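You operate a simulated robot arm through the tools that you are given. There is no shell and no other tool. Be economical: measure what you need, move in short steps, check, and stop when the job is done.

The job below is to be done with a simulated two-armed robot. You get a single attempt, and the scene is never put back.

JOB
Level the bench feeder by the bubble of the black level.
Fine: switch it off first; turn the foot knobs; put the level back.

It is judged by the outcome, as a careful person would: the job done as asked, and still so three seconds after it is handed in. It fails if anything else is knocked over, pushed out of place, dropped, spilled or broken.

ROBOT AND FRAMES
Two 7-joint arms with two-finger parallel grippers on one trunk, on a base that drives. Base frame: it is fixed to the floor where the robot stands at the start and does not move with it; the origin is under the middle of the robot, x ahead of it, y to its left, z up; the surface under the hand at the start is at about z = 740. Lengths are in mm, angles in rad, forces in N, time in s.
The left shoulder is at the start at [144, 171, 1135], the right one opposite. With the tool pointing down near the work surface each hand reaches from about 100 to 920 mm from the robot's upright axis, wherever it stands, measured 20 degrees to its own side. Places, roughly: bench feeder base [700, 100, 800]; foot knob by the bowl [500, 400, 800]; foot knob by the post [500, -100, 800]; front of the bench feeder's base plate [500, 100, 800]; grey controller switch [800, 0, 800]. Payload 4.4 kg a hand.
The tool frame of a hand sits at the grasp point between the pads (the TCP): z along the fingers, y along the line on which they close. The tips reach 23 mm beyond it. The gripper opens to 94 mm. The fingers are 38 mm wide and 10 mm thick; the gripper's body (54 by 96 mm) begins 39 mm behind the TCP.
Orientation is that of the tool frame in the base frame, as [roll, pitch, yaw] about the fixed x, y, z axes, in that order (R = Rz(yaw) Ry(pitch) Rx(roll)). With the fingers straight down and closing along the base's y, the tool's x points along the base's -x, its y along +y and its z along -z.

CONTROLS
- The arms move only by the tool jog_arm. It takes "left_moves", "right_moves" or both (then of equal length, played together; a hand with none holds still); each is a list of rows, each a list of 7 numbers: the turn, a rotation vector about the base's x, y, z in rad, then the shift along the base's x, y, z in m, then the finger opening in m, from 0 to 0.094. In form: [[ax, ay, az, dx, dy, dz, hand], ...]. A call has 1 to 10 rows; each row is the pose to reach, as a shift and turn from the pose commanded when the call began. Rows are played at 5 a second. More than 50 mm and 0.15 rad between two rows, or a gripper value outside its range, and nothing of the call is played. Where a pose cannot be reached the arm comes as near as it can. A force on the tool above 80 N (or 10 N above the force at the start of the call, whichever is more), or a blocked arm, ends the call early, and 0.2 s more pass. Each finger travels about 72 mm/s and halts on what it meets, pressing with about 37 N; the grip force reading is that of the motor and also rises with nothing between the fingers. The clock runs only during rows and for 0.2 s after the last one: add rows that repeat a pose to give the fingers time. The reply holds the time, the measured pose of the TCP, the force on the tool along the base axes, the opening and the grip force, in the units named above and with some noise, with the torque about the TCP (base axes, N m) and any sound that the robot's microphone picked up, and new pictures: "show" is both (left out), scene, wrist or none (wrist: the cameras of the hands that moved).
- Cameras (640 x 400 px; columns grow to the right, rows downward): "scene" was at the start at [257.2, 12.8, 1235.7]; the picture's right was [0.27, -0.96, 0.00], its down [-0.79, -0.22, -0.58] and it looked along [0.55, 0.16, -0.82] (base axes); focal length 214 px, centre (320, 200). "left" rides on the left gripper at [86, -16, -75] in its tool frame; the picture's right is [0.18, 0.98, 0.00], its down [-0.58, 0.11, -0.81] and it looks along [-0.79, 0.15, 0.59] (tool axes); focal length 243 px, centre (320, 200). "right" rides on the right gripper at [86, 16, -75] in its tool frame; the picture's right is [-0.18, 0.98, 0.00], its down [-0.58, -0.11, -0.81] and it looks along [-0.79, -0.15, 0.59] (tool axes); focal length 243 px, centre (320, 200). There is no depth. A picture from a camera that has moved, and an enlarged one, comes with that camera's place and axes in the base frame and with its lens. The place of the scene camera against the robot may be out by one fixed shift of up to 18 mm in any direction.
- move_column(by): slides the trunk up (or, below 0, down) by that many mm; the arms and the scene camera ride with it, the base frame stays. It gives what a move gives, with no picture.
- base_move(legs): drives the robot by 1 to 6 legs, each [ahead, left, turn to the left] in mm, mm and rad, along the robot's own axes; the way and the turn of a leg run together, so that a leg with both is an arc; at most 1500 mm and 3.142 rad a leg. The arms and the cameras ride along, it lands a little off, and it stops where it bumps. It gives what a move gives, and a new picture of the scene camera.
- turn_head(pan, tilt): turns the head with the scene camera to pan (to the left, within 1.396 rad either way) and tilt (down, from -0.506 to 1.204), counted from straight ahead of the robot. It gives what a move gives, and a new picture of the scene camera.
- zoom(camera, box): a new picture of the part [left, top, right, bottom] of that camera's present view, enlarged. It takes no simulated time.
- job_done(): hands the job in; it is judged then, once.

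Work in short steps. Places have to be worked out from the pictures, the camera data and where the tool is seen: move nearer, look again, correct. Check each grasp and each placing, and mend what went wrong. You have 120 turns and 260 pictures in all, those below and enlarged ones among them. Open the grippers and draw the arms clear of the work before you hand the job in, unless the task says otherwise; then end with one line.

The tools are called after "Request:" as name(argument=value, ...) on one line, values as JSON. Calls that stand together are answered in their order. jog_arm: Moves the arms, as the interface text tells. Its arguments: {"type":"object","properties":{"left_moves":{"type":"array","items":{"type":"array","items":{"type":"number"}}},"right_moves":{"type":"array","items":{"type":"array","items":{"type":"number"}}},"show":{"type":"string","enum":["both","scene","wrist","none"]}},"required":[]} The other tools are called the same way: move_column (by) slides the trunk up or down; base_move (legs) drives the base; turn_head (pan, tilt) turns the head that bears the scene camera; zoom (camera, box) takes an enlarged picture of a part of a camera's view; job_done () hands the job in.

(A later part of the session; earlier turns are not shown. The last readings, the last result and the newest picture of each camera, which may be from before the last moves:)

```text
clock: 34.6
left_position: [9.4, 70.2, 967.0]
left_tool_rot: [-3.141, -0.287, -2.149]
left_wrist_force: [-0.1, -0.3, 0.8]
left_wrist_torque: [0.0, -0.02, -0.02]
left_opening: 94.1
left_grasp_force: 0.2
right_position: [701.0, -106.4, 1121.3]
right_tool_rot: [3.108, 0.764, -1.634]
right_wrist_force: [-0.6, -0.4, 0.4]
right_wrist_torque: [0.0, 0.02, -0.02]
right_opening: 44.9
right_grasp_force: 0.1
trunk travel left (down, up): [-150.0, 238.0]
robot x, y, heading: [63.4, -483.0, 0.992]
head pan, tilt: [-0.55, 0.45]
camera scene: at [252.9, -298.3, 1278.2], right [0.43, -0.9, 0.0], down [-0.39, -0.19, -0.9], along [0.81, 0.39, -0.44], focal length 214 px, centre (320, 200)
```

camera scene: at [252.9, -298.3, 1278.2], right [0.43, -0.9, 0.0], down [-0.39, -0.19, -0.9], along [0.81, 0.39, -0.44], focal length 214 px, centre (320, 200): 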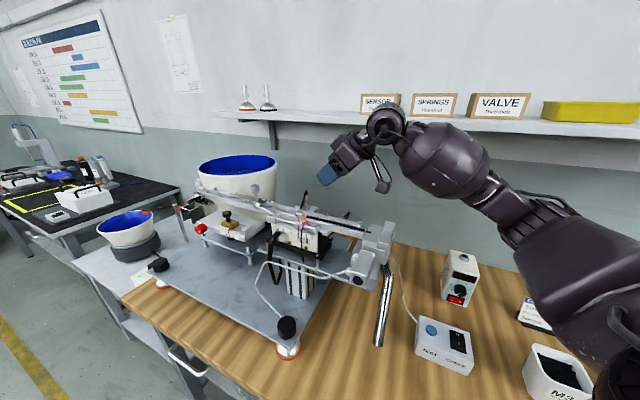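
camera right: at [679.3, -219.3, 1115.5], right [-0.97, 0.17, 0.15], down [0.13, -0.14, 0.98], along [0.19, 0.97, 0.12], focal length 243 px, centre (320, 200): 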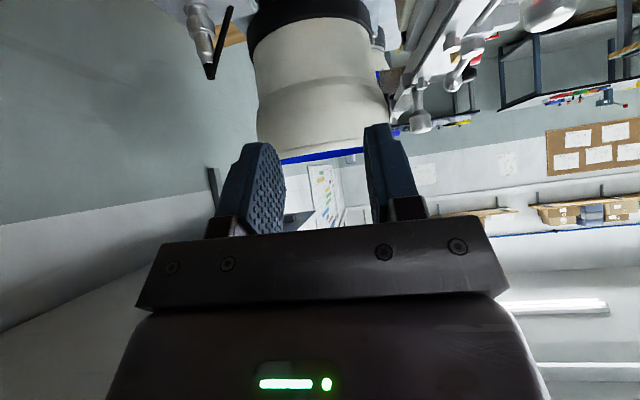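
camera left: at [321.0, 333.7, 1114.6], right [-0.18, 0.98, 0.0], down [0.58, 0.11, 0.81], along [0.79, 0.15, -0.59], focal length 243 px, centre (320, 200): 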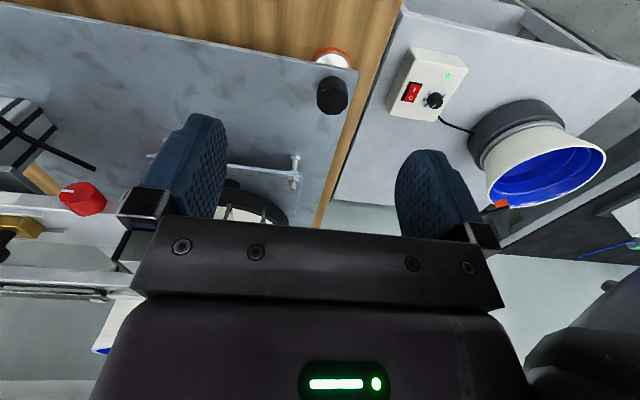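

The hand is well placed behind the rail with the forearm right of the rail's end. I descend in steps, watching.

Request:
jog_arm(right_moves=[[0, 0, 0, 0.005, -0.005, -0.045, 0.045], [0, 0, 0, 0.01, -0.01, -0.09, 0.045], [0, 0, 0, 0.015, -0.01, -0.135, 0.045]], show="both")

```text
clock: 35.4
left_position: [9.4, 71.1, 967.0]
left_tool_rot: [-3.141, -0.29, -2.15]
left_wrist_force: [0.0, 0.0, -0.4]
left_wrist_torque: [0.0, -0.04, -0.01]
left_opening: 94.0
left_grasp_force: 0.1
right_position: [713.8, -119.4, 989.9]
right_tool_rot: [3.106, 0.762, -1.634]
right_wrist_force: [0.5, -0.3, 0.3]
right_wrist_torque: [0.03, 0.02, 0.03]
right_opening: 45.0
right_grasp_force: 0.0
trunk travel left (down, up): [-150.0, 238.0]
robot x, y, heading: [63.3, -482.1, 0.996]
head pan, tilt: [-0.55, 0.45]
camera scene: at [253.4, -297.9, 1277.8], right [0.43, -0.9, 0.0], down [-0.39, -0.19, -0.9], along [0.81, 0.39, -0.44], focal length 214 px, centre (320, 200)
camera right: at [691.7, -232.4, 985.3], right [-0.97, 0.17, 0.15], down [0.13, -0.14, 0.98], along [0.19, 0.97, 0.12], focal length 243 px, centre (320, 200)
```

scene: 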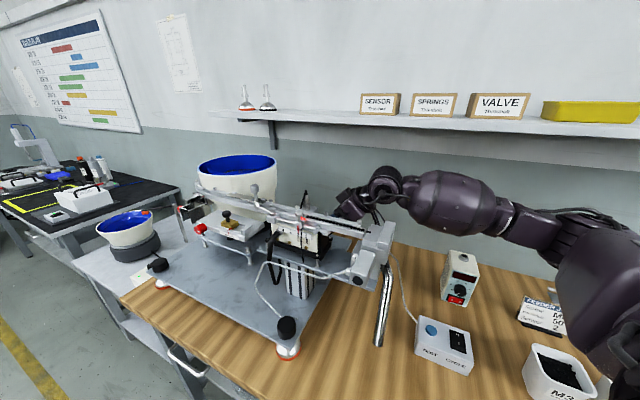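
right: 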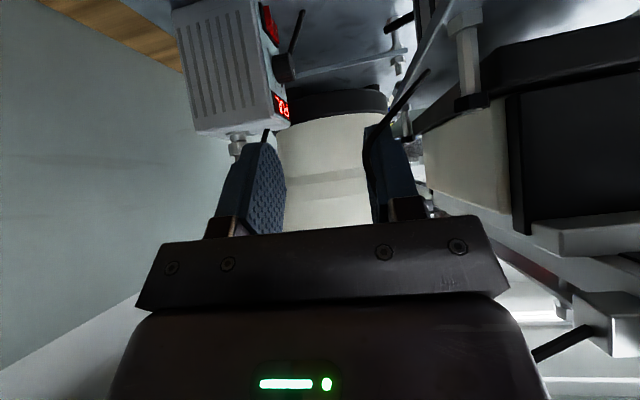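

Request:
zoom(camera="right", box=[160, 0, 480, 200])

Request:
zoom(camera="scene", box=[260, 130, 480, 290])

```text
2.00 times, centred on (320, 100) of right
camera zoom: at [691.7, -232.4, 985.3], right [-0.97, 0.17, 0.15], down [0.13, -0.14, 0.98], along [0.19, 0.97, 0.12], focal length 485 px, centre (320, 400)
```

zoom: 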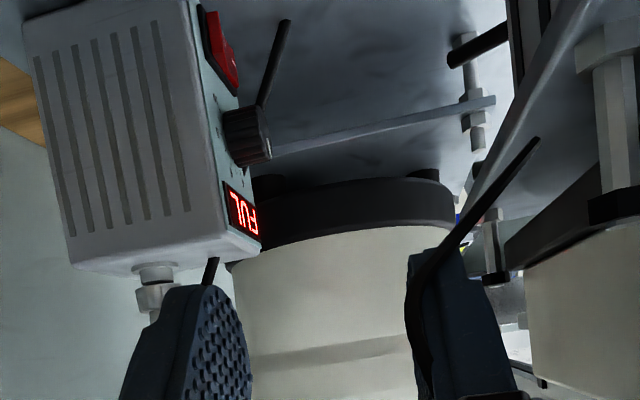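

```text
2.50 times, centred on (370, 210) of scene
camera zoom: at [253.4, -297.9, 1277.8], right [0.43, -0.9, 0.0], down [-0.39, -0.19, -0.9], along [0.81, 0.39, -0.44], focal length 536 px, centre (195, 175)
```

zoom: 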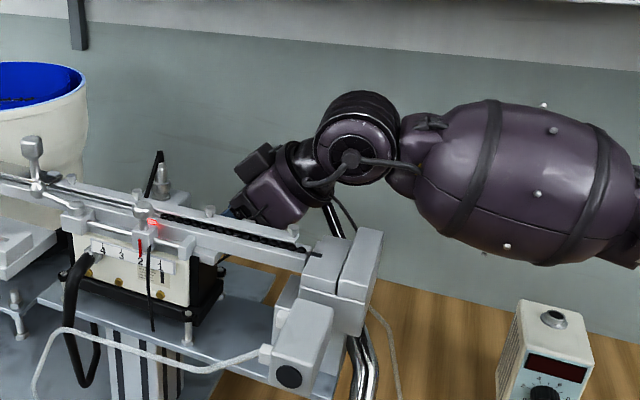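

The view shows a thin black wire loop just under the rear of the hand (x up to about 695). I go back up, close the fingers and shift 42 mm away from it before descending.

Request:
jog_arm(right_moves=[[0, 0, 0, 0.0, 0.0, 0.04, 0.0], [0, 0, 0, 0.0, 0.0, 0.08, 0.0], [0, 0, 0, 0.02, 0.0, 0.08, 0.0], [0, 0, 0, 0.042, 0.0, 0.08, 0.0]], show="wrist")

```text
clock: 36.4
left_position: [9.3, 70.6, 967.6]
left_tool_rot: [-3.141, -0.288, -2.149]
left_wrist_force: [0.3, -1.1, -0.4]
left_wrist_torque: [-0.03, 0.03, -0.05]
left_opening: 93.9
left_grasp_force: 0.0
right_position: [723.1, -118.6, 1071.6]
right_tool_rot: [3.108, 0.764, -1.634]
right_wrist_force: [1.0, 0.0, 0.1]
right_wrist_torque: [0.02, 0.02, 0.01]
right_opening: 0.0
right_grasp_force: 36.7
right hand out of reach, approached as far as the arm can: row 3, 4
trunk travel left (down, up): [-150.0, 238.0]
robot x, y, heading: [63.3, -478.8, 0.995]
head pan, tilt: [-0.55, 0.45]
camera right: at [699.6, -232.8, 1066.8], right [-0.97, 0.17, 0.15], down [0.13, -0.14, 0.98], along [0.19, 0.97, 0.12], focal length 243 px, centre (320, 200)
```

right: 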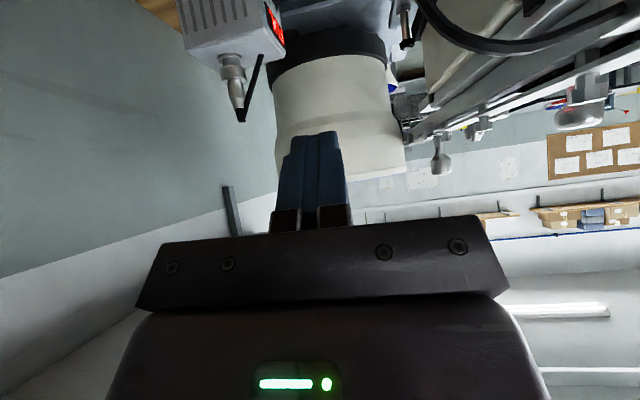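

Request:
base_move(legs=[[50, 33, 0]])

Request:
jog_arm(right_moves=[[0, 0, 0, 0.015, -0.03, 0.0, 0.0], [0, 0, 0, 0.037, -0.04, 0.0, 0.0]], show="both")

```text
clock: 37.4
left_position: [6.0, 129.6, 966.8]
left_tool_rot: [-3.141, -0.287, -2.149]
left_wrist_force: [0.4, 0.1, -0.3]
left_wrist_torque: [-0.03, 0.03, 0.0]
left_opening: 94.2
left_grasp_force: 0.1
right_position: [721.5, -59.1, 1072.1]
right_tool_rot: [3.108, 0.763, -1.632]
right_wrist_force: [0.0, 0.9, 0.4]
right_wrist_torque: [0.01, 0.0, -0.01]
right_opening: 0.0
right_grasp_force: 36.8
trunk travel left (down, up): [-150.0, 238.0]
robot x, y, heading: [59.6, -422.7, 0.99]
head pan, tilt: [-0.55, 0.45]
camera scene: at [250.9, -238.9, 1278.1], right [0.43, -0.9, 0.0], down [-0.39, -0.19, -0.9], along [0.81, 0.39, -0.44], focal length 214 px, centre (320, 200)
```

scene: 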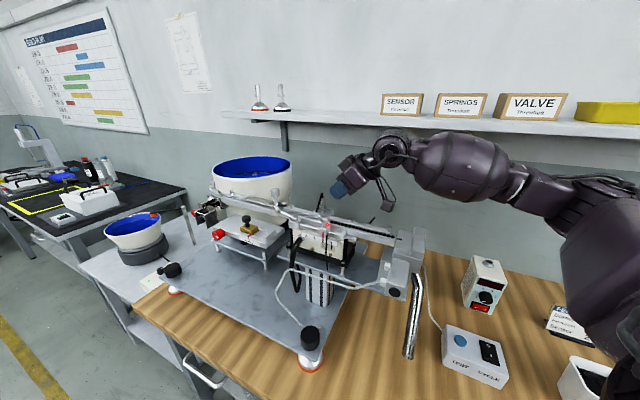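

```text
clock: 38.0
left_position: [6.3, 129.0, 967.2]
left_tool_rot: [3.141, -0.288, -2.148]
left_wrist_force: [0.4, 0.5, -1.0]
left_wrist_torque: [-0.04, -0.02, -0.02]
left_opening: 94.1
left_grasp_force: 0.0
right_position: [725.3, -70.2, 1072.3]
right_tool_rot: [3.107, 0.762, -1.639]
right_wrist_force: [0.8, 0.7, -1.0]
right_wrist_torque: [-0.02, -0.02, 0.0]
right_opening: 0.3
right_grasp_force: 36.8
right hand out of reach, approached as far as the arm can: row 1, 2
trunk travel left (down, up): [-150.0, 238.0]
robot x, y, heading: [65.9, -417.5, 0.991]
head pan, tilt: [-0.55, 0.45]
camera scene: at [251.3, -239.7, 1278.1], right [0.43, -0.9, 0.0], down [-0.39, -0.19, -0.9], along [0.81, 0.39, -0.44], focal length 214 px, centre (320, 200)
camera right: at [701.9, -183.9, 1066.6], right [-0.97, 0.17, 0.15], down [0.13, -0.14, 0.98], along [0.19, 0.97, 0.12], focal length 243 px, centre (320, 200)
```

scene: 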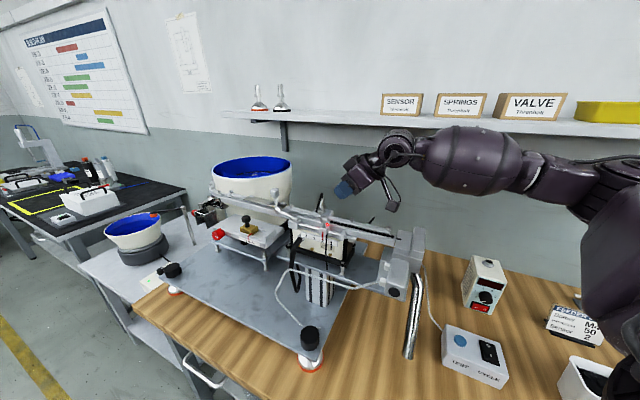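
right: 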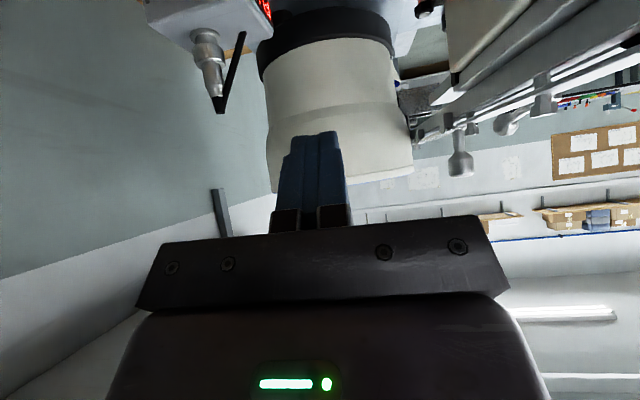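

The hand is at a sideways limit of the arm, so I turn the base 0.15 rad to the right, which also swings the hand clear of the wire.

Request:
base_move(legs=[[0, 0, -0.15]])

Request:
jog_arm(right_moves=[[0, 0, 0.1, -0.005, 0.03, 0.0, 0.0], [0, 0, 0.2, -0.01, 0.06, 0.0, 0.0]], show="both")

```text
clock: 39.0
left_position: [89.8, 131.6, 967.2]
left_tool_rot: [3.141, -0.289, -2.297]
left_wrist_force: [0.3, 0.1, 0.9]
left_wrist_torque: [0.03, 0.01, -0.01]
left_opening: 93.9
left_grasp_force: 0.2
right_position: [769.5, -173.4, 1073.2]
right_tool_rot: [3.107, 0.765, -1.786]
right_wrist_force: [1.3, 0.5, -0.2]
right_wrist_torque: [-0.02, 0.0, 0.05]
right_opening: 0.1
right_grasp_force: 37.4
trunk travel left (down, up): [-150.0, 238.0]
robot x, y, heading: [62.1, -420.8, 0.849]
head pan, tilt: [-0.55, 0.45]
camera scene: at [277.3, -268.9, 1278.2], right [0.29, -0.96, 0.0], down [-0.42, -0.13, -0.9], along [0.86, 0.26, -0.44], focal length 214 px, centre (320, 200)
```

scene: 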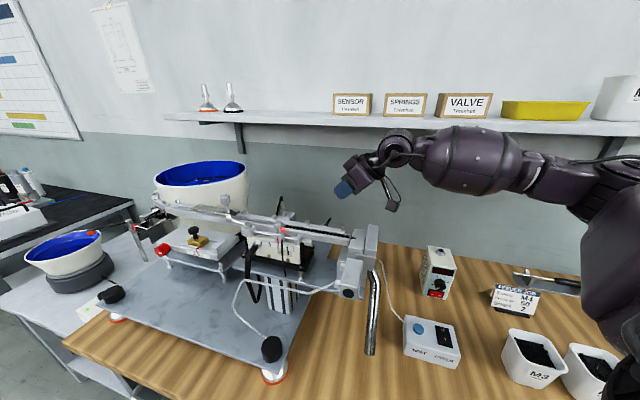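

```text
clock: 39.6
left_position: [89.9, 130.7, 967.4]
left_tool_rot: [3.14, -0.288, -2.295]
left_wrist_force: [-0.1, -0.1, -0.5]
left_wrist_torque: [-0.02, 0.01, 0.0]
left_opening: 94.0
left_grasp_force: 0.0
right_position: [718.2, -161.0, 1088.1]
right_tool_rot: [3.107, 0.764, -1.67]
right_wrist_force: [0.4, -0.2, -0.9]
right_wrist_torque: [0.01, 0.06, -0.01]
right_opening: 0.0
right_grasp_force: 36.8
right hand out of reach, approached as far as the arm can: row 1, 2
trunk travel left (down, up): [-150.0, 238.0]
robot x, y, heading: [63.2, -423.9, 0.843]
head pan, tilt: [-0.55, 0.45]
camera scene: at [277.4, -268.8, 1278.1], right [0.29, -0.96, 0.0], down [-0.42, -0.13, -0.9], along [0.86, 0.26, -0.44], focal length 214 px, centre (320, 200)
camera right: at [690.7, -274.3, 1082.8], right [-0.97, 0.21, 0.15], down [0.12, -0.15, 0.98], along [0.23, 0.97, 0.12], focal length 243 px, centre (320, 200)
```

scene: 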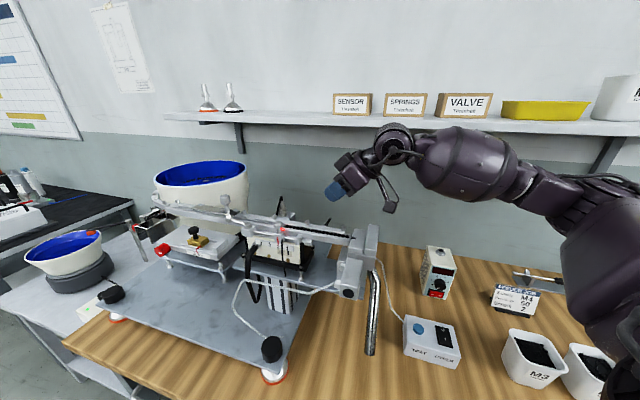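
right: 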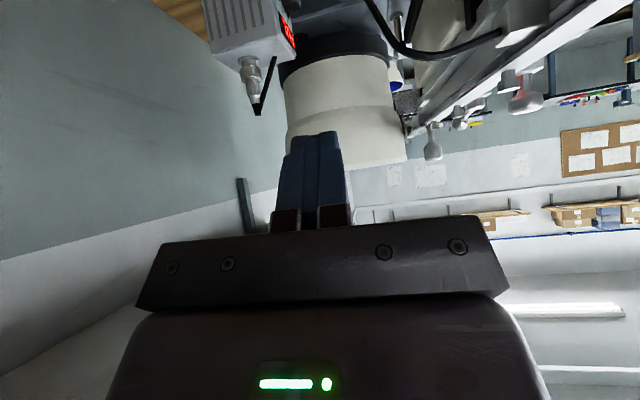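

The limit is in yaw when leaning. I restore that yaw, and go down in the clear space right of the controller, where lower down there should be more freedom.

Request:
jog_arm(right_moves=[[0, 0, -0.08, 0.03, -0.01, -0.01, 0.0], [0, 0, -0.116, 0.055, -0.01, -0.04, 0.0], [0, 0, -0.116, 0.055, -0.01, -0.085, 0.0], [0, 0, -0.116, 0.055, -0.01, -0.13, 0.0], [0, 0, -0.116, 0.055, -0.01, -0.175, 0.0]], show="both")

```text
clock: 40.8
left_position: [90.2, 131.0, 966.8]
left_tool_rot: [-3.142, -0.29, -2.298]
left_wrist_force: [-0.3, 0.6, 0.2]
left_wrist_torque: [-0.04, -0.01, -0.01]
left_opening: 93.9
left_grasp_force: 0.0
right_position: [772.9, -169.8, 910.4]
right_tool_rot: [3.105, 0.763, -1.787]
right_wrist_force: [0.2, 0.4, 0.4]
right_wrist_torque: [0.01, 0.01, 0.02]
right_opening: 0.0
right_grasp_force: 37.6
trunk travel left (down, up): [-150.0, 238.0]
robot x, y, heading: [65.4, -419.9, 0.849]
head pan, tilt: [-0.55, 0.45]
camera scene: at [277.8, -268.1, 1277.9], right [0.29, -0.96, 0.0], down [-0.42, -0.13, -0.9], along [0.86, 0.26, -0.44], focal length 214 px, centre (320, 200)
camera right: at [731.7, -279.8, 906.8], right [-0.94, 0.32, 0.15], down [0.1, -0.16, 0.98], along [0.34, 0.93, 0.12], focal length 243 px, centre (320, 200)
```

scene: 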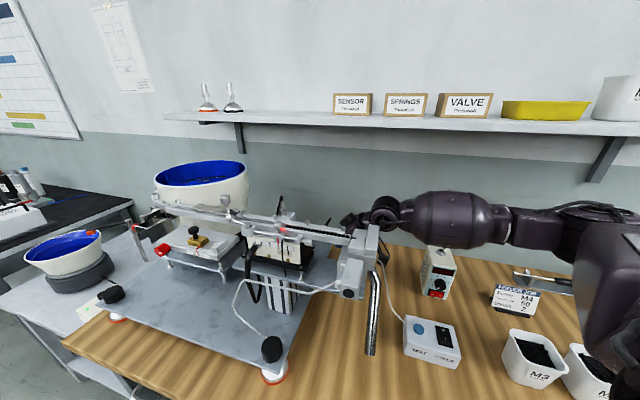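
right: 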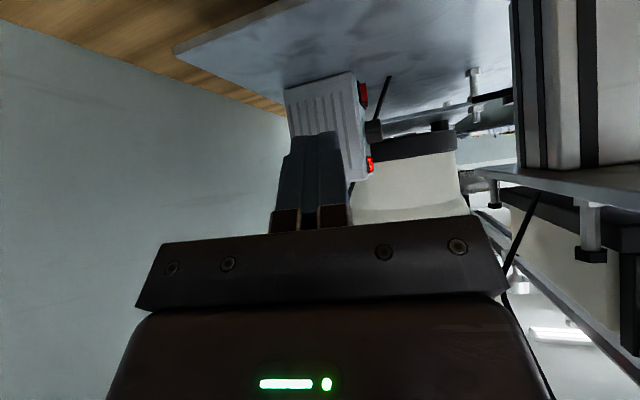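

The route works. Switch "O" refines to about (766, 30, 824). To keep the hand's rear clear of the wire I need 0.2 rad more yaw; trying it here.

Request:
jog_arm(right_moves=[[0, 0, 0.1, 0.005, 0, 0, 0.0], [0, 0, 0.2, 0.005, 0, 0, 0.0]], show="none")

```text
clock: 41.4
left_position: [88.7, 130.1, 966.5]
left_tool_rot: [-3.14, -0.288, -2.298]
left_wrist_force: [0.0, -0.4, -0.1]
left_wrist_torque: [-0.01, -0.01, -0.01]
left_opening: 93.8
left_grasp_force: 0.0
right_position: [771.2, -169.7, 913.0]
right_tool_rot: [3.108, 0.765, -1.787]
right_wrist_force: [-0.1, 0.5, 0.1]
right_wrist_torque: [0.02, 0.0, 0.02]
right_opening: 0.3
right_grasp_force: 37.2
right hand out of reach, approached as far as the arm can: row 1, 2
trunk travel left (down, up): [-150.0, 238.0]
robot x, y, heading: [61.6, -420.0, 0.852]
head pan, tilt: [-0.55, 0.45]
```

The limit depends on the bearing from the robot; standing 50 mm further right gives the slack needed at the target. I shift the base and then go down and left.

Request:
base_move(legs=[[-38, -33, 0.05]])

Request:
jog_arm(right_moves=[[0, 0, 0, 0.01, 0.045, 0, 0.0], [0, 0, 0.0, 0.02, 0.09, 0, 0.0], [0, 0, 0.05, 0.02, 0.11, -0.03, 0.0], [0, 0, 0.1, 0.02, 0.12, -0.06, 0.0]], show="both")

```text
clock: 42.4
left_position: [63.1, 82.9, 967.5]
left_tool_rot: [3.141, -0.288, -2.25]
left_wrist_force: [0.9, -1.1, -0.4]
left_wrist_torque: [0.01, -0.02, -0.04]
left_opening: 93.6
left_grasp_force: 0.0
right_position: [757.9, -186.5, 913.1]
right_tool_rot: [3.108, 0.764, -1.741]
right_wrist_force: [-0.1, -0.2, 0.5]
right_wrist_torque: [-0.01, 0.0, 0.0]
right_opening: 0.0
right_grasp_force: 36.8
trunk travel left (down, up): [-150.0, 238.0]
robot x, y, heading: [60.0, -471.5, 0.897]
head pan, tilt: [-0.55, 0.45]
camera scene: at [268.8, -308.9, 1278.4], right [0.34, -0.94, 0.0], down [-0.41, -0.15, -0.9], along [0.85, 0.3, -0.43], focal length 214 px, centre (320, 200)
```

scene: 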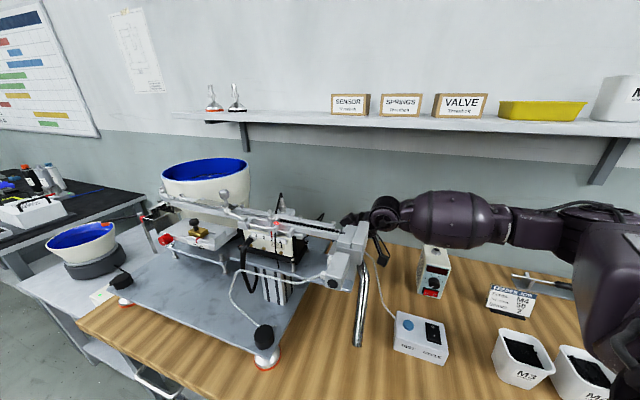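

```text
clock: 43.6
left_position: [61.5, 81.3, 968.7]
left_tool_rot: [3.139, -0.283, -2.248]
left_wrist_force: [-0.7, -0.3, -0.8]
left_wrist_torque: [0.02, -0.01, -0.04]
left_opening: 94.0
left_grasp_force: 0.1
right_position: [729.0, 26.0, 946.5]
right_tool_rot: [2.835, 1.056, -1.869]
right_wrist_force: [0.5, -0.9, 0.2]
right_wrist_torque: [0.02, 0.01, 0.04]
right_opening: 0.2
right_grasp_force: 36.7
right hand out of reach, approached as far as the arm can: row 4
trunk travel left (down, up): [-150.0, 238.0]
robot x, y, heading: [61.4, -476.0, 0.893]
head pan, tilt: [-0.55, 0.45]
stopped in row 4 (right hand): the arm was blocked; the commanded pose is now the measured one
camera scene: at [268.4, -311.0, 1279.1], right [0.34, -0.94, 0.0], down [-0.41, -0.14, -0.9], along [0.85, 0.3, -0.43], focal length 214 px, centre (320, 200)
camera right: at [701.4, -81.4, 909.5], right [-0.94, 0.12, 0.31], down [0.23, -0.44, 0.87], along [0.24, 0.89, 0.39], focal length 243 px, centre (320, 200)
```

scene: 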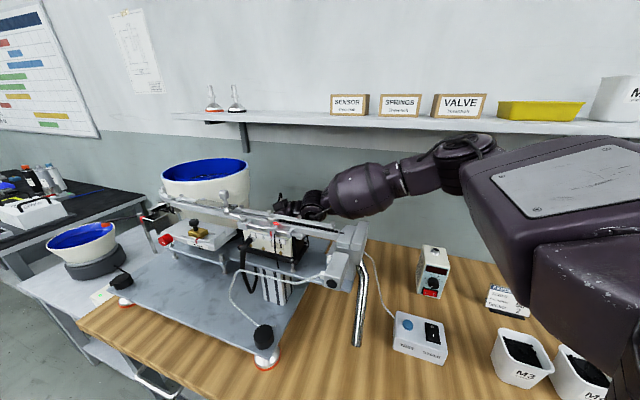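
right: 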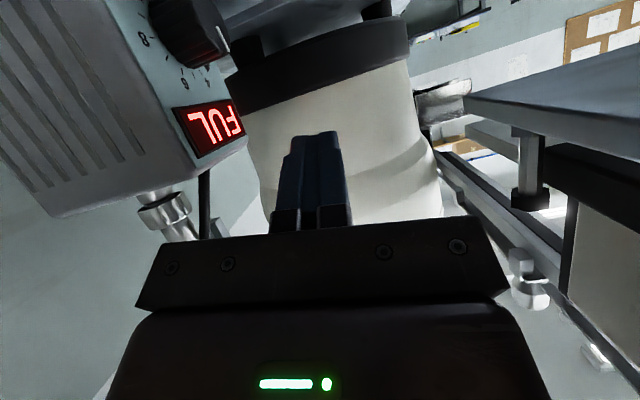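

The arm jumped to another joint solution and was blocked. I look closely before undoing it.

Request:
zoom(camera="scene", box=[220, 130, 460, 290])

```text
2.50 times, centred on (340, 210) of scene
camera zoom: at [268.4, -311.0, 1279.1], right [0.34, -0.94, 0.0], down [-0.41, -0.14, -0.9], along [0.85, 0.3, -0.43], focal length 536 px, centre (270, 175)
```

zoom: 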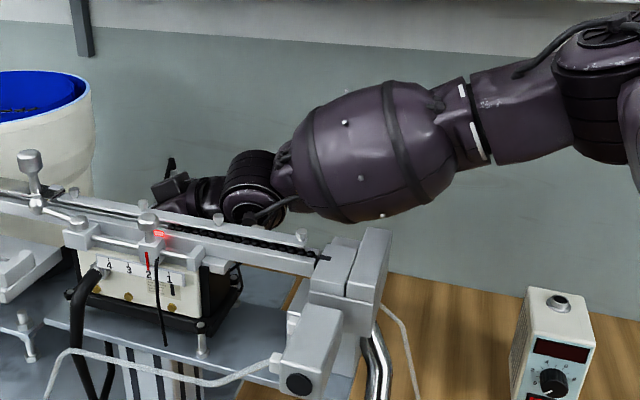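

Nothing looks displaced. I retreat rightward and slightly away from the rail, in small steps.

Request:
jog_arm(right_moves=[[0, 0, 0, 0.01, -0.02, 0.005, 0.0], [0, 0, 0, 0.02, -0.04, 0.01, 0.0], [0, 0, 0, 0.03, -0.07, 0.015, 0.0], [0, 0, 0, 0.035, -0.1, 0.02, 0.0]], show="both")

```text
clock: 44.6
left_position: [60.5, 81.4, 966.6]
left_tool_rot: [3.141, -0.288, -2.248]
left_wrist_force: [-0.1, -0.3, 0.7]
left_wrist_torque: [0.0, -0.01, 0.0]
left_opening: 94.0
left_grasp_force: 0.1
right_position: [762.5, -71.3, 967.7]
right_tool_rot: [2.835, 1.055, -1.868]
right_wrist_force: [0.2, 0.2, 0.1]
right_wrist_torque: [0.02, -0.01, 0.01]
right_opening: 0.1
right_grasp_force: 36.5
trunk travel left (down, up): [-150.0, 238.0]
robot x, y, heading: [63.5, -474.0, 0.894]
head pan, tilt: [-0.55, 0.45]
camera scene: at [268.7, -308.5, 1278.5], right [0.34, -0.94, 0.0], down [-0.41, -0.15, -0.9], along [0.85, 0.3, -0.43], focal length 214 px, centre (320, 200)
camera right: at [735.4, -178.3, 930.0], right [-0.94, 0.12, 0.31], down [0.23, -0.44, 0.87], along [0.24, 0.89, 0.39], focal length 243 px, centre (320, 200)
```

scene: 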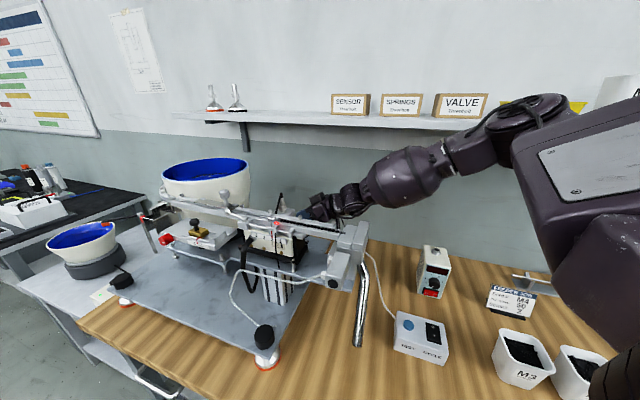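
right: 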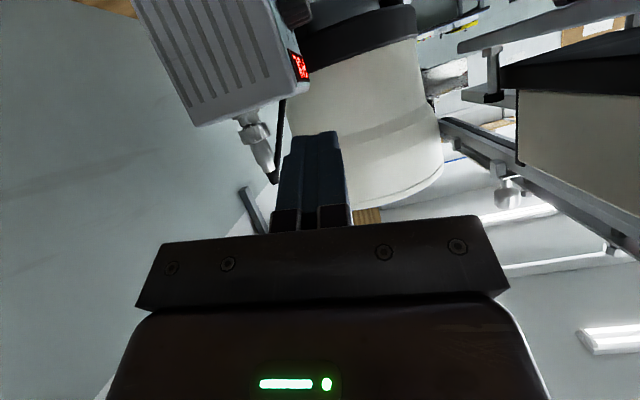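

This elbow-up posture is actually better. I now steepen the fingers slightly and lower, in small checked steps.

Request:
jog_arm(right_moves=[[-0.1, 0, 0, 0.0, -0.01, 0.0, 0.0], [-0.2, 0, 0, 0.0, -0.02, -0.02, 0.0], [-0.2, 0, 0, 0.0, -0.02, -0.05, 0.0]], show="scene")

```text
clock: 45.4
left_position: [62.8, 83.5, 966.4]
left_tool_rot: [3.142, -0.289, -2.249]
left_wrist_force: [-1.1, 0.4, 0.1]
left_wrist_torque: [-0.02, 0.0, 0.01]
left_opening: 94.0
left_grasp_force: 0.1
right_position: [763.6, -92.0, 914.0]
right_tool_rot: [2.924, 0.859, -1.795]
right_wrist_force: [0.1, -0.1, -0.1]
right_wrist_torque: [-0.01, 0.03, 0.03]
right_opening: 0.0
right_grasp_force: 36.8
trunk travel left (down, up): [-150.0, 238.0]
robot x, y, heading: [62.0, -473.9, 0.893]
head pan, tilt: [-0.55, 0.45]
camera scene: at [270.2, -307.6, 1277.7], right [0.34, -0.94, 0.0], down [-0.41, -0.15, -0.9], along [0.85, 0.3, -0.44], focal length 214 px, centre (320, 200)
```

scene: 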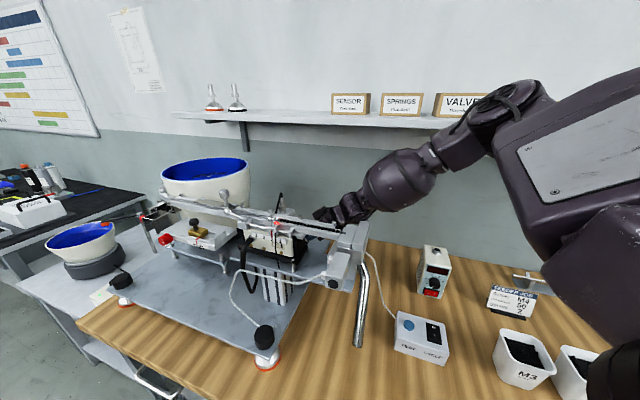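

Forearm now slopes in from above. I lower the hand beside the controller to switch height.

Request:
jog_arm(right_moves=[[0, 0, 0, 0.0, 0.005, -0.03, 0.0], [0, 0, 0, -0.005, 0.01, -0.06, 0.0], [0, 0, 0, -0.01, 0.02, -0.084, 0.0]], show="both")

Request:
zoom(camera="right", box=[200, 0, 440, 200])

```text
clock: 46.2
left_position: [62.6, 83.5, 964.8]
left_tool_rot: [-3.141, -0.289, -2.248]
left_wrist_force: [0.3, 0.6, -0.6]
left_wrist_torque: [-0.01, 0.03, 0.02]
left_opening: 93.9
left_grasp_force: 0.0
right_position: [752.6, -68.0, 829.8]
right_tool_rot: [2.923, 0.859, -1.795]
right_wrist_force: [-0.7, 0.5, 0.0]
right_wrist_torque: [0.01, 0.0, 0.0]
right_opening: 0.0
right_grasp_force: 37.5
trunk travel left (down, up): [-150.0, 238.0]
robot x, y, heading: [62.1, -471.9, 0.893]
head pan, tilt: [-0.55, 0.45]
camera scene: at [269.5, -307.1, 1277.8], right [0.34, -0.94, 0.0], down [-0.41, -0.15, -0.9], along [0.85, 0.3, -0.44], focal length 214 px, centre (320, 200)
camera right: at [725.8, -180.7, 814.8], right [-0.94, 0.18, 0.28], down [0.23, -0.26, 0.94], along [0.24, 0.95, 0.2], focal length 243 px, centre (320, 200)
```

scene: 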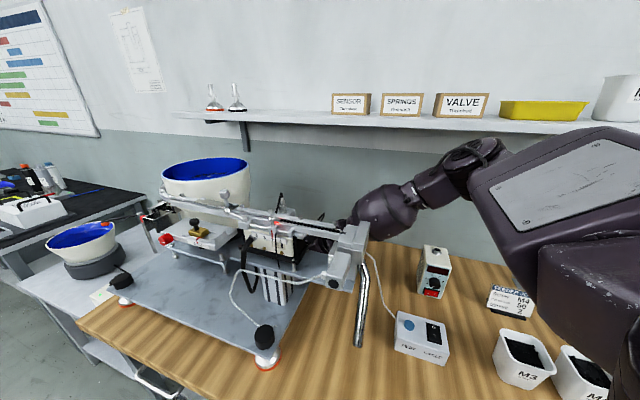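
right: 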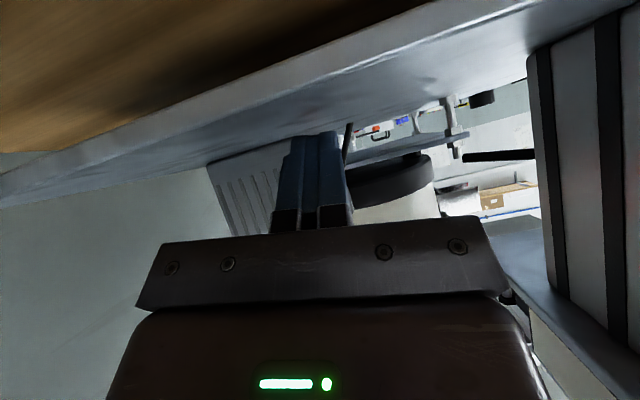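

```text
2.00 times, centred on (320, 100) of right
camera zoom: at [725.8, -180.7, 814.8], right [-0.94, 0.18, 0.28], down [0.23, -0.26, 0.94], along [0.24, 0.95, 0.2], focal length 485 px, centre (320, 400)
```

zoom: 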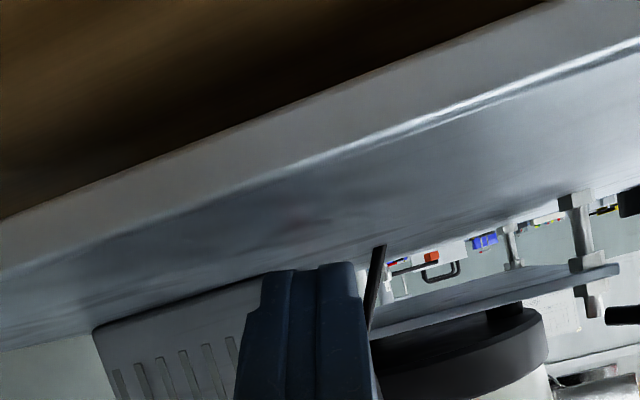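

The plate top is at about z = 800, so I keep a bit higher and steepen the hand slightly, then slide the fingertip left to just in front of the "O" half.

Request:
jog_arm(right_moves=[[-0.06, 0, 0, -0.006, 0.0, 0.008, 0.0], [-0.12, 0, 0, -0.012, 0.02, 0.008, 0.0], [-0.12, 0, 0, -0.013, 0.05, 0.008, 0.0], [-0.12, 0, 0, -0.013, 0.079, 0.008, 0.0]], show="both")

Request:
zoom(camera="right", box=[200, 0, 440, 200])

```text
clock: 47.2
left_position: [61.6, 83.6, 967.1]
left_tool_rot: [-3.141, -0.287, -2.249]
left_wrist_force: [-0.2, 0.4, 0.5]
left_wrist_torque: [-0.03, -0.01, -0.04]
left_opening: 94.0
left_grasp_force: 0.1
right_position: [739.3, 10.3, 839.1]
right_tool_rot: [2.962, 0.742, -1.768]
right_wrist_force: [0.2, 0.5, 0.0]
right_wrist_torque: [0.0, -0.02, -0.01]
right_opening: 0.0
right_grasp_force: 36.8
trunk travel left (down, up): [-150.0, 238.0]
robot x, y, heading: [63.8, -469.4, 0.892]
head pan, tilt: [-0.55, 0.45]
camera scene: at [268.2, -307.0, 1278.2], right [0.34, -0.94, 0.0], down [-0.41, -0.15, -0.9], along [0.85, 0.3, -0.43], focal length 214 px, centre (320, 200)
camera right: at [713.0, -102.6, 836.9], right [-0.94, 0.21, 0.25], down [0.23, -0.14, 0.96], along [0.23, 0.97, 0.09], focal length 243 px, centre (320, 200)
```

scene: 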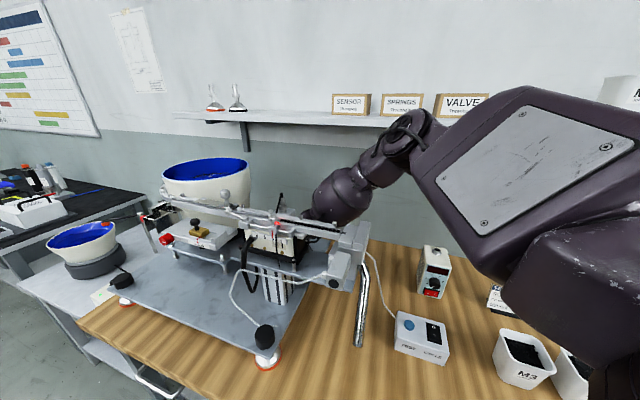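
right: 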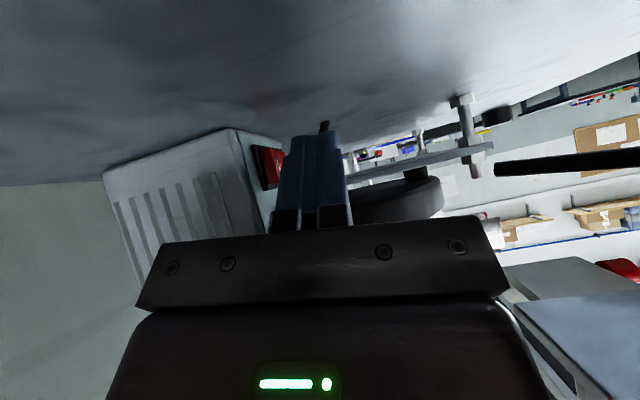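

```text
2.00 times, centred on (320, 100) of right
camera zoom: at [713.0, -102.6, 836.9], right [-0.94, 0.21, 0.25], down [0.23, -0.14, 0.96], along [0.23, 0.97, 0.09], focal length 485 px, centre (320, 400)
```

zoom: 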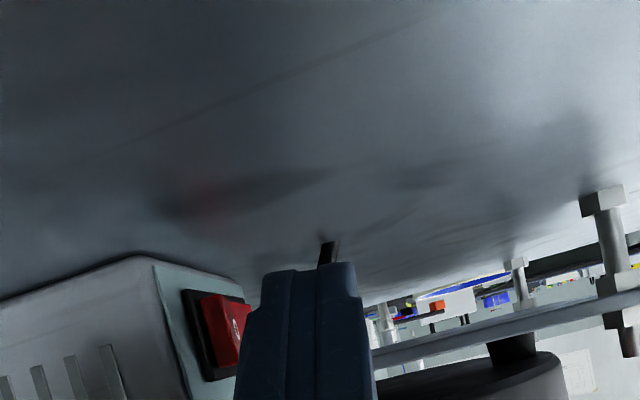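

The finger is right in front of the switch's O half. I push ahead gently.

Request:
jog_arm(right_moves=[[0, 0, 0, 0.008, 0, 0, 0.0], [0, 0, 0, 0.013, 0, 0, 0.0], [0, 0, 0, 0.017, 0, 0, 0.0]], show="none")

Request:
zoom(camera="right", box=[200, 60, 400, 200])

```text
clock: 48.0
left_position: [59.5, 83.3, 966.3]
left_tool_rot: [-3.139, -0.288, -2.246]
left_wrist_force: [-0.2, -0.1, 0.2]
left_wrist_torque: [-0.01, -0.01, -0.02]
left_opening: 93.9
left_grasp_force: 0.0
right_position: [751.8, 8.5, 839.2]
right_tool_rot: [2.959, 0.74, -1.761]
right_wrist_force: [-32.0, -5.8, -4.8]
right_wrist_torque: [0.35, -1.96, -0.13]
right_opening: 0.0
right_grasp_force: 36.8
trunk travel left (down, up): [-150.0, 238.0]
robot x, y, heading: [60.2, -470.6, 0.891]
head pan, tilt: [-0.55, 0.45]
```

```text
2.86 times, centred on (300, 130) of right
camera zoom: at [725.1, -105.2, 837.1], right [-0.95, 0.2, 0.26], down [0.23, -0.14, 0.96], along [0.23, 0.97, 0.08], focal length 693 px, centre (377, 400)
```

zoom: 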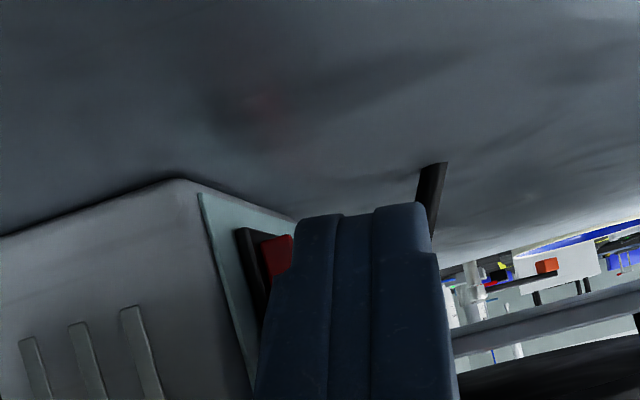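

Request:
zoom(camera="right", box=[80, 60, 330, 260])

Request:
zoom(camera="scene", box=[220, 130, 400, 270])

```text
2.00 times, centred on (205, 160) of right
camera zoom: at [725.1, -105.2, 837.1], right [-0.95, 0.2, 0.26], down [0.23, -0.14, 0.96], along [0.23, 0.97, 0.08], focal length 485 px, centre (550, 280)
```

zoom: 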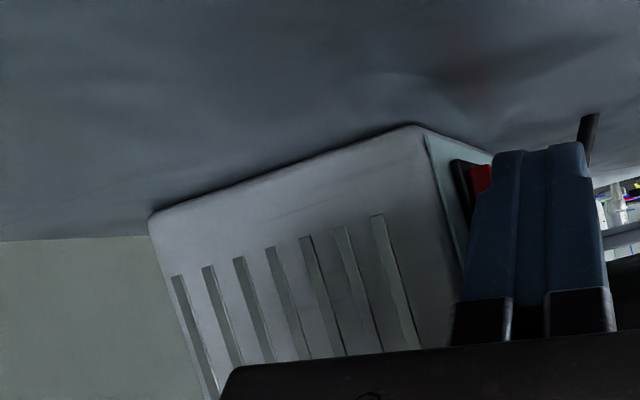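

```text
2.86 times, centred on (310, 200) of scene
camera zoom: at [265.7, -307.9, 1278.5], right [0.34, -0.94, 0.0], down [-0.41, -0.15, -0.9], along [0.85, 0.3, -0.43], focal length 613 px, centre (349, 200)
```

zoom: 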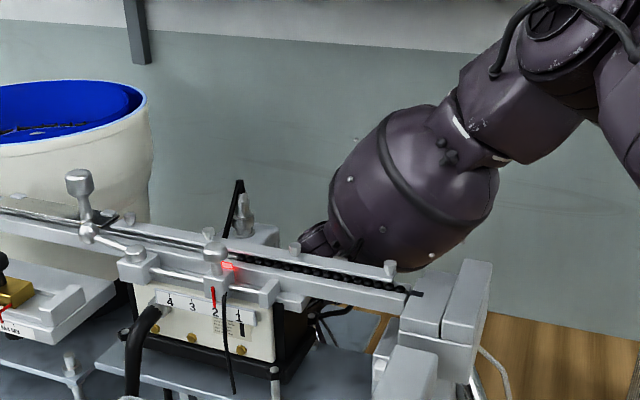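

The load acts high up (about z≈905): the wide gripper body touches the box before the fingertip presses. I back off and part the fingers 40 mm, so the front finger leads more.

Request:
jog_arm(right_moves=[[0, 0, 0, -0.012, 0, 0, 0.0], [0, 0, 0, -0.024, 0, 0, 0.0], [0, 0, 0, -0.024, 0, 0, 0.02], [0, 0, 0, -0.024, 0, 0, 0.04], [0, 0, 0, -0.024, 0, 0, 0.04]], show="wrist")

Request:
zoom(camera="right", box=[160, 60, 400, 220])

```text
clock: 49.2
left_position: [61.8, 83.7, 966.4]
left_tool_rot: [3.14, -0.288, -2.248]
left_wrist_force: [0.2, 0.6, -0.9]
left_wrist_torque: [0.01, -0.03, 0.02]
left_opening: 94.0
left_grasp_force: 0.0
right_position: [734.8, 7.0, 839.6]
right_tool_rot: [2.963, 0.744, -1.769]
right_wrist_force: [0.4, -0.4, -0.3]
right_wrist_torque: [0.03, 0.01, -0.04]
right_opening: 40.0
right_grasp_force: 0.1
trunk travel left (down, up): [-150.0, 238.0]
robot x, y, heading: [58.4, -471.8, 0.892]
head pan, tilt: [-0.55, 0.45]
camera right: at [706.8, -106.8, 837.8], right [-0.94, 0.21, 0.25], down [0.23, -0.14, 0.96], along [0.24, 0.97, 0.09], focal length 243 px, centre (320, 200)
```

right: 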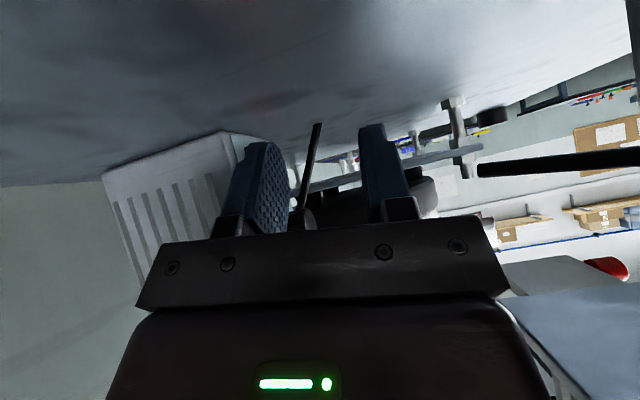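

```text
2.50 times, centred on (280, 140) of right
camera zoom: at [706.8, -106.8, 837.8], right [-0.94, 0.21, 0.25], down [0.23, -0.14, 0.96], along [0.24, 0.97, 0.09], focal length 606 px, centre (420, 350)
```

zoom: 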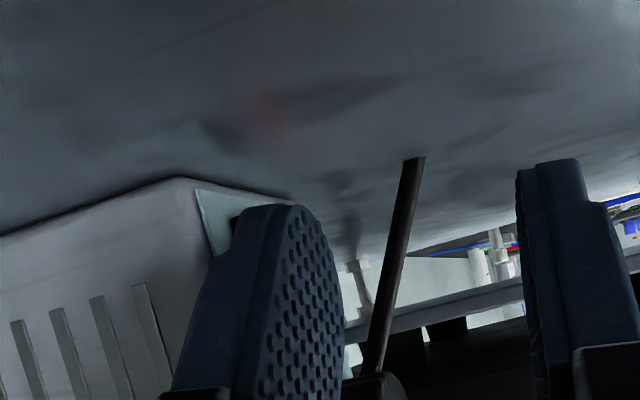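

Request:
jog_arm(right_moves=[[0, 0, 0, 0.004, 0, 0, 0.04], [0, 0, 0, 0.008, 0, 0, 0.04], [0, 0, 0, 0.011, 0, 0, 0.04]], show="none")

Request:
zoom(camera="right", box=[160, 60, 400, 220])

```text
clock: 50.0
left_position: [60.1, 81.9, 967.2]
left_tool_rot: [-3.141, -0.286, -2.248]
left_wrist_force: [0.5, 0.0, 0.1]
left_wrist_torque: [-0.03, 0.0, 0.02]
left_opening: 94.0
left_grasp_force: 0.1
right_position: [741.5, 6.0, 839.6]
right_tool_rot: [2.958, 0.742, -1.766]
right_wrist_force: [-20.1, -13.4, 0.3]
right_wrist_torque: [-0.09, 0.17, 0.2]
right_opening: 31.6
right_grasp_force: 0.0
trunk travel left (down, up): [-150.0, 238.0]
robot x, y, heading: [62.9, -473.0, 0.889]
head pan, tilt: [-0.55, 0.45]
```

```text
2.50 times, centred on (280, 140) of right
camera zoom: at [714.6, -107.3, 837.2], right [-0.94, 0.2, 0.26], down [0.23, -0.14, 0.96], along [0.23, 0.97, 0.09], focal length 606 px, centre (420, 350)
```

zoom: 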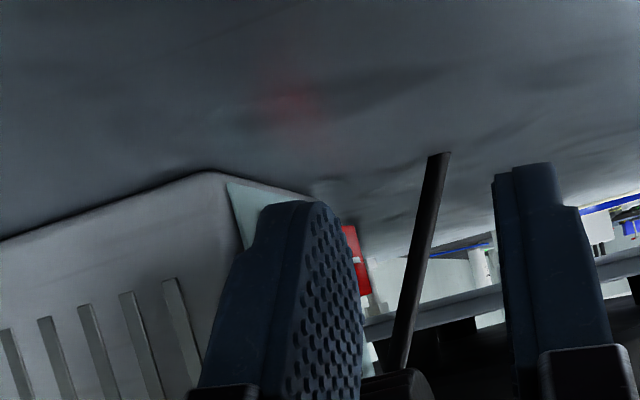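

The I-half now sticks out beyond the finger: the rocker seems tipped. I back off to check.

Request:
jog_arm(right_moves=[[0, 0, 0, -0.005, 0, 0, 0.032], [0, 0, 0, -0.005, -0.02, 0, 0.03], [0, 0, 0, 0.005, -0.05, 0, 0.02], [0, 0, 0, 0.015, -0.08, 0.0, 0.0], [0, 0, 0, 0.02, -0.1, 0.0, 0.0]], show="wrist")

Request:
zoom(camera="right", box=[160, 60, 400, 220])

```text
clock: 51.2
left_position: [62.9, 81.9, 965.9]
left_tool_rot: [-3.141, -0.289, -2.247]
left_wrist_force: [-0.5, -0.1, -0.1]
left_wrist_torque: [0.0, -0.02, 0.04]
left_opening: 93.9
left_grasp_force: 0.0
right_position: [764.6, -94.0, 839.7]
right_tool_rot: [2.96, 0.743, -1.769]
right_wrist_force: [-0.1, -0.6, 0.1]
right_wrist_torque: [0.0, -0.02, -0.01]
right_opening: 0.1
right_grasp_force: 36.9
trunk travel left (down, up): [-150.0, 238.0]
robot x, y, heading: [61.4, -467.6, 0.89]
head pan, tilt: [-0.55, 0.45]
camera right: at [736.6, -206.9, 837.1], right [-0.94, 0.21, 0.25], down [0.23, -0.14, 0.96], along [0.23, 0.97, 0.09], focal length 243 px, centre (320, 200)
```

right: 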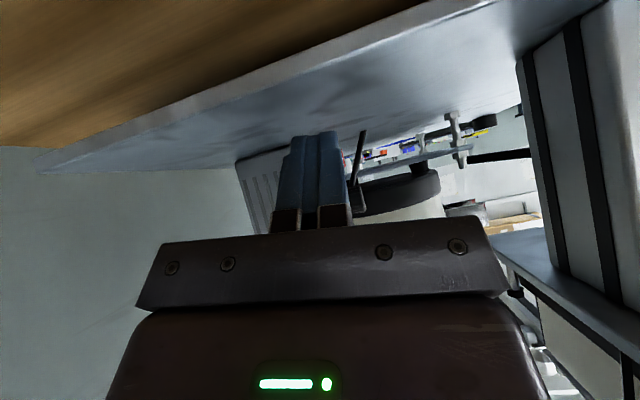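

```text
2.50 times, centred on (280, 140) of right
camera zoom: at [736.6, -206.9, 837.1], right [-0.94, 0.21, 0.25], down [0.23, -0.14, 0.96], along [0.23, 0.97, 0.09], focal length 606 px, centre (420, 350)
```

zoom: 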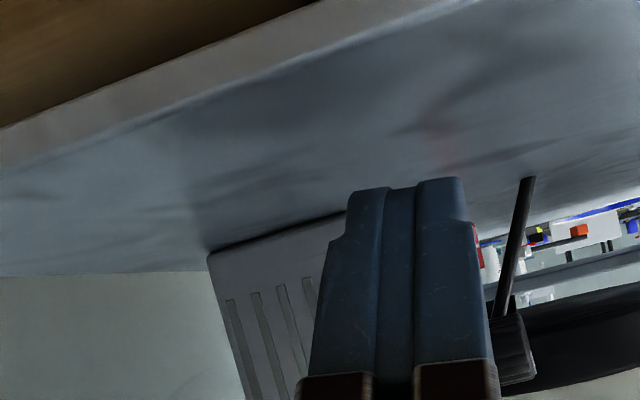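

I lift the hand back up the way it came to view the panel and display.

Request:
jog_arm(right_moves=[[0, 0, 0, 0.005, -0.01, 0.04, 0.0], [0, 0, 0, 0.005, -0.02, 0.08, 0.0], [0.1, 0, 0, 0.005, -0.02, 0.12, 0.0]], show="wrist")

Request:
zoom(camera="right", box=[240, 0, 460, 150])

Request:
zoom(camera="scene", box=[220, 130, 400, 270])

```text
clock: 52.0
left_position: [61.6, 81.3, 967.1]
left_tool_rot: [3.141, -0.286, -2.247]
left_wrist_force: [0.5, -0.4, 0.0]
left_wrist_torque: [0.0, -0.05, -0.01]
left_opening: 93.8
left_grasp_force: 0.1
right_position: [771.8, -118.0, 959.8]
right_tool_rot: [2.93, 0.842, -1.792]
right_wrist_force: [0.3, 0.9, 0.9]
right_wrist_torque: [0.03, 0.03, 0.01]
right_opening: 0.0
right_grasp_force: 37.3
trunk travel left (down, up): [-150.0, 238.0]
robot x, y, heading: [65.8, -474.7, 0.895]
head pan, tilt: [-0.55, 0.45]
camera right: at [743.6, -230.3, 946.6], right [-0.94, 0.18, 0.27], down [0.23, -0.24, 0.94], along [0.24, 0.95, 0.19], focal length 243 px, centre (320, 200)
```

right: 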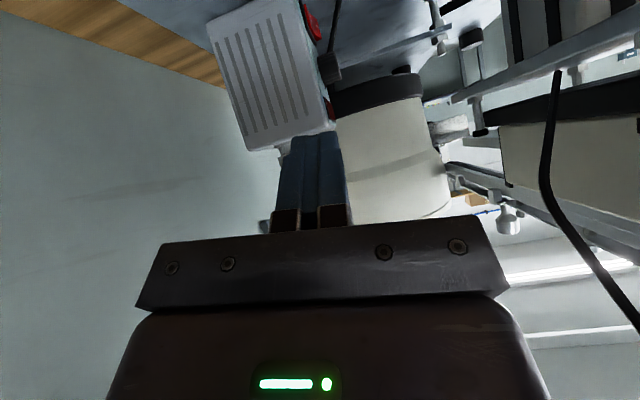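

```text
2.67 times, centred on (350, 75) of right
camera zoom: at [743.6, -230.3, 946.6], right [-0.94, 0.18, 0.27], down [0.23, -0.24, 0.94], along [0.24, 0.95, 0.19], focal length 647 px, centre (240, 533)
```

zoom: 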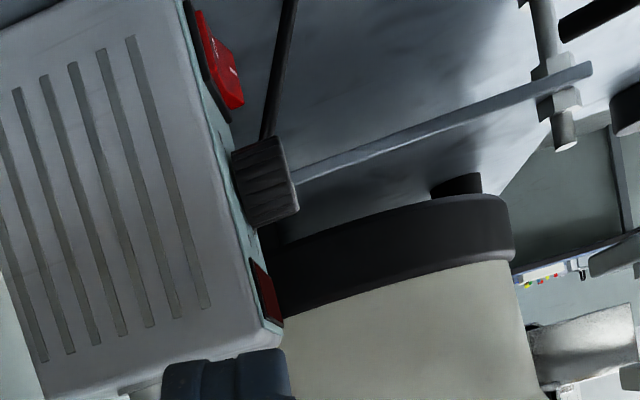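

```text
2.86 times, centred on (310, 200) of scene
camera zoom: at [268.5, -309.0, 1278.6], right [0.34, -0.94, 0.0], down [-0.41, -0.15, -0.9], along [0.85, 0.3, -0.43], focal length 613 px, centre (349, 200)
```

zoom: 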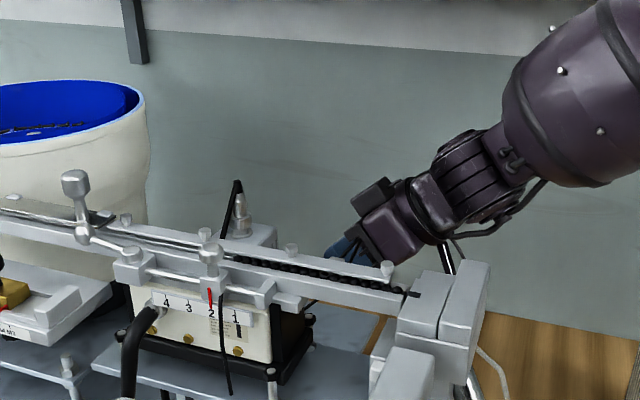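

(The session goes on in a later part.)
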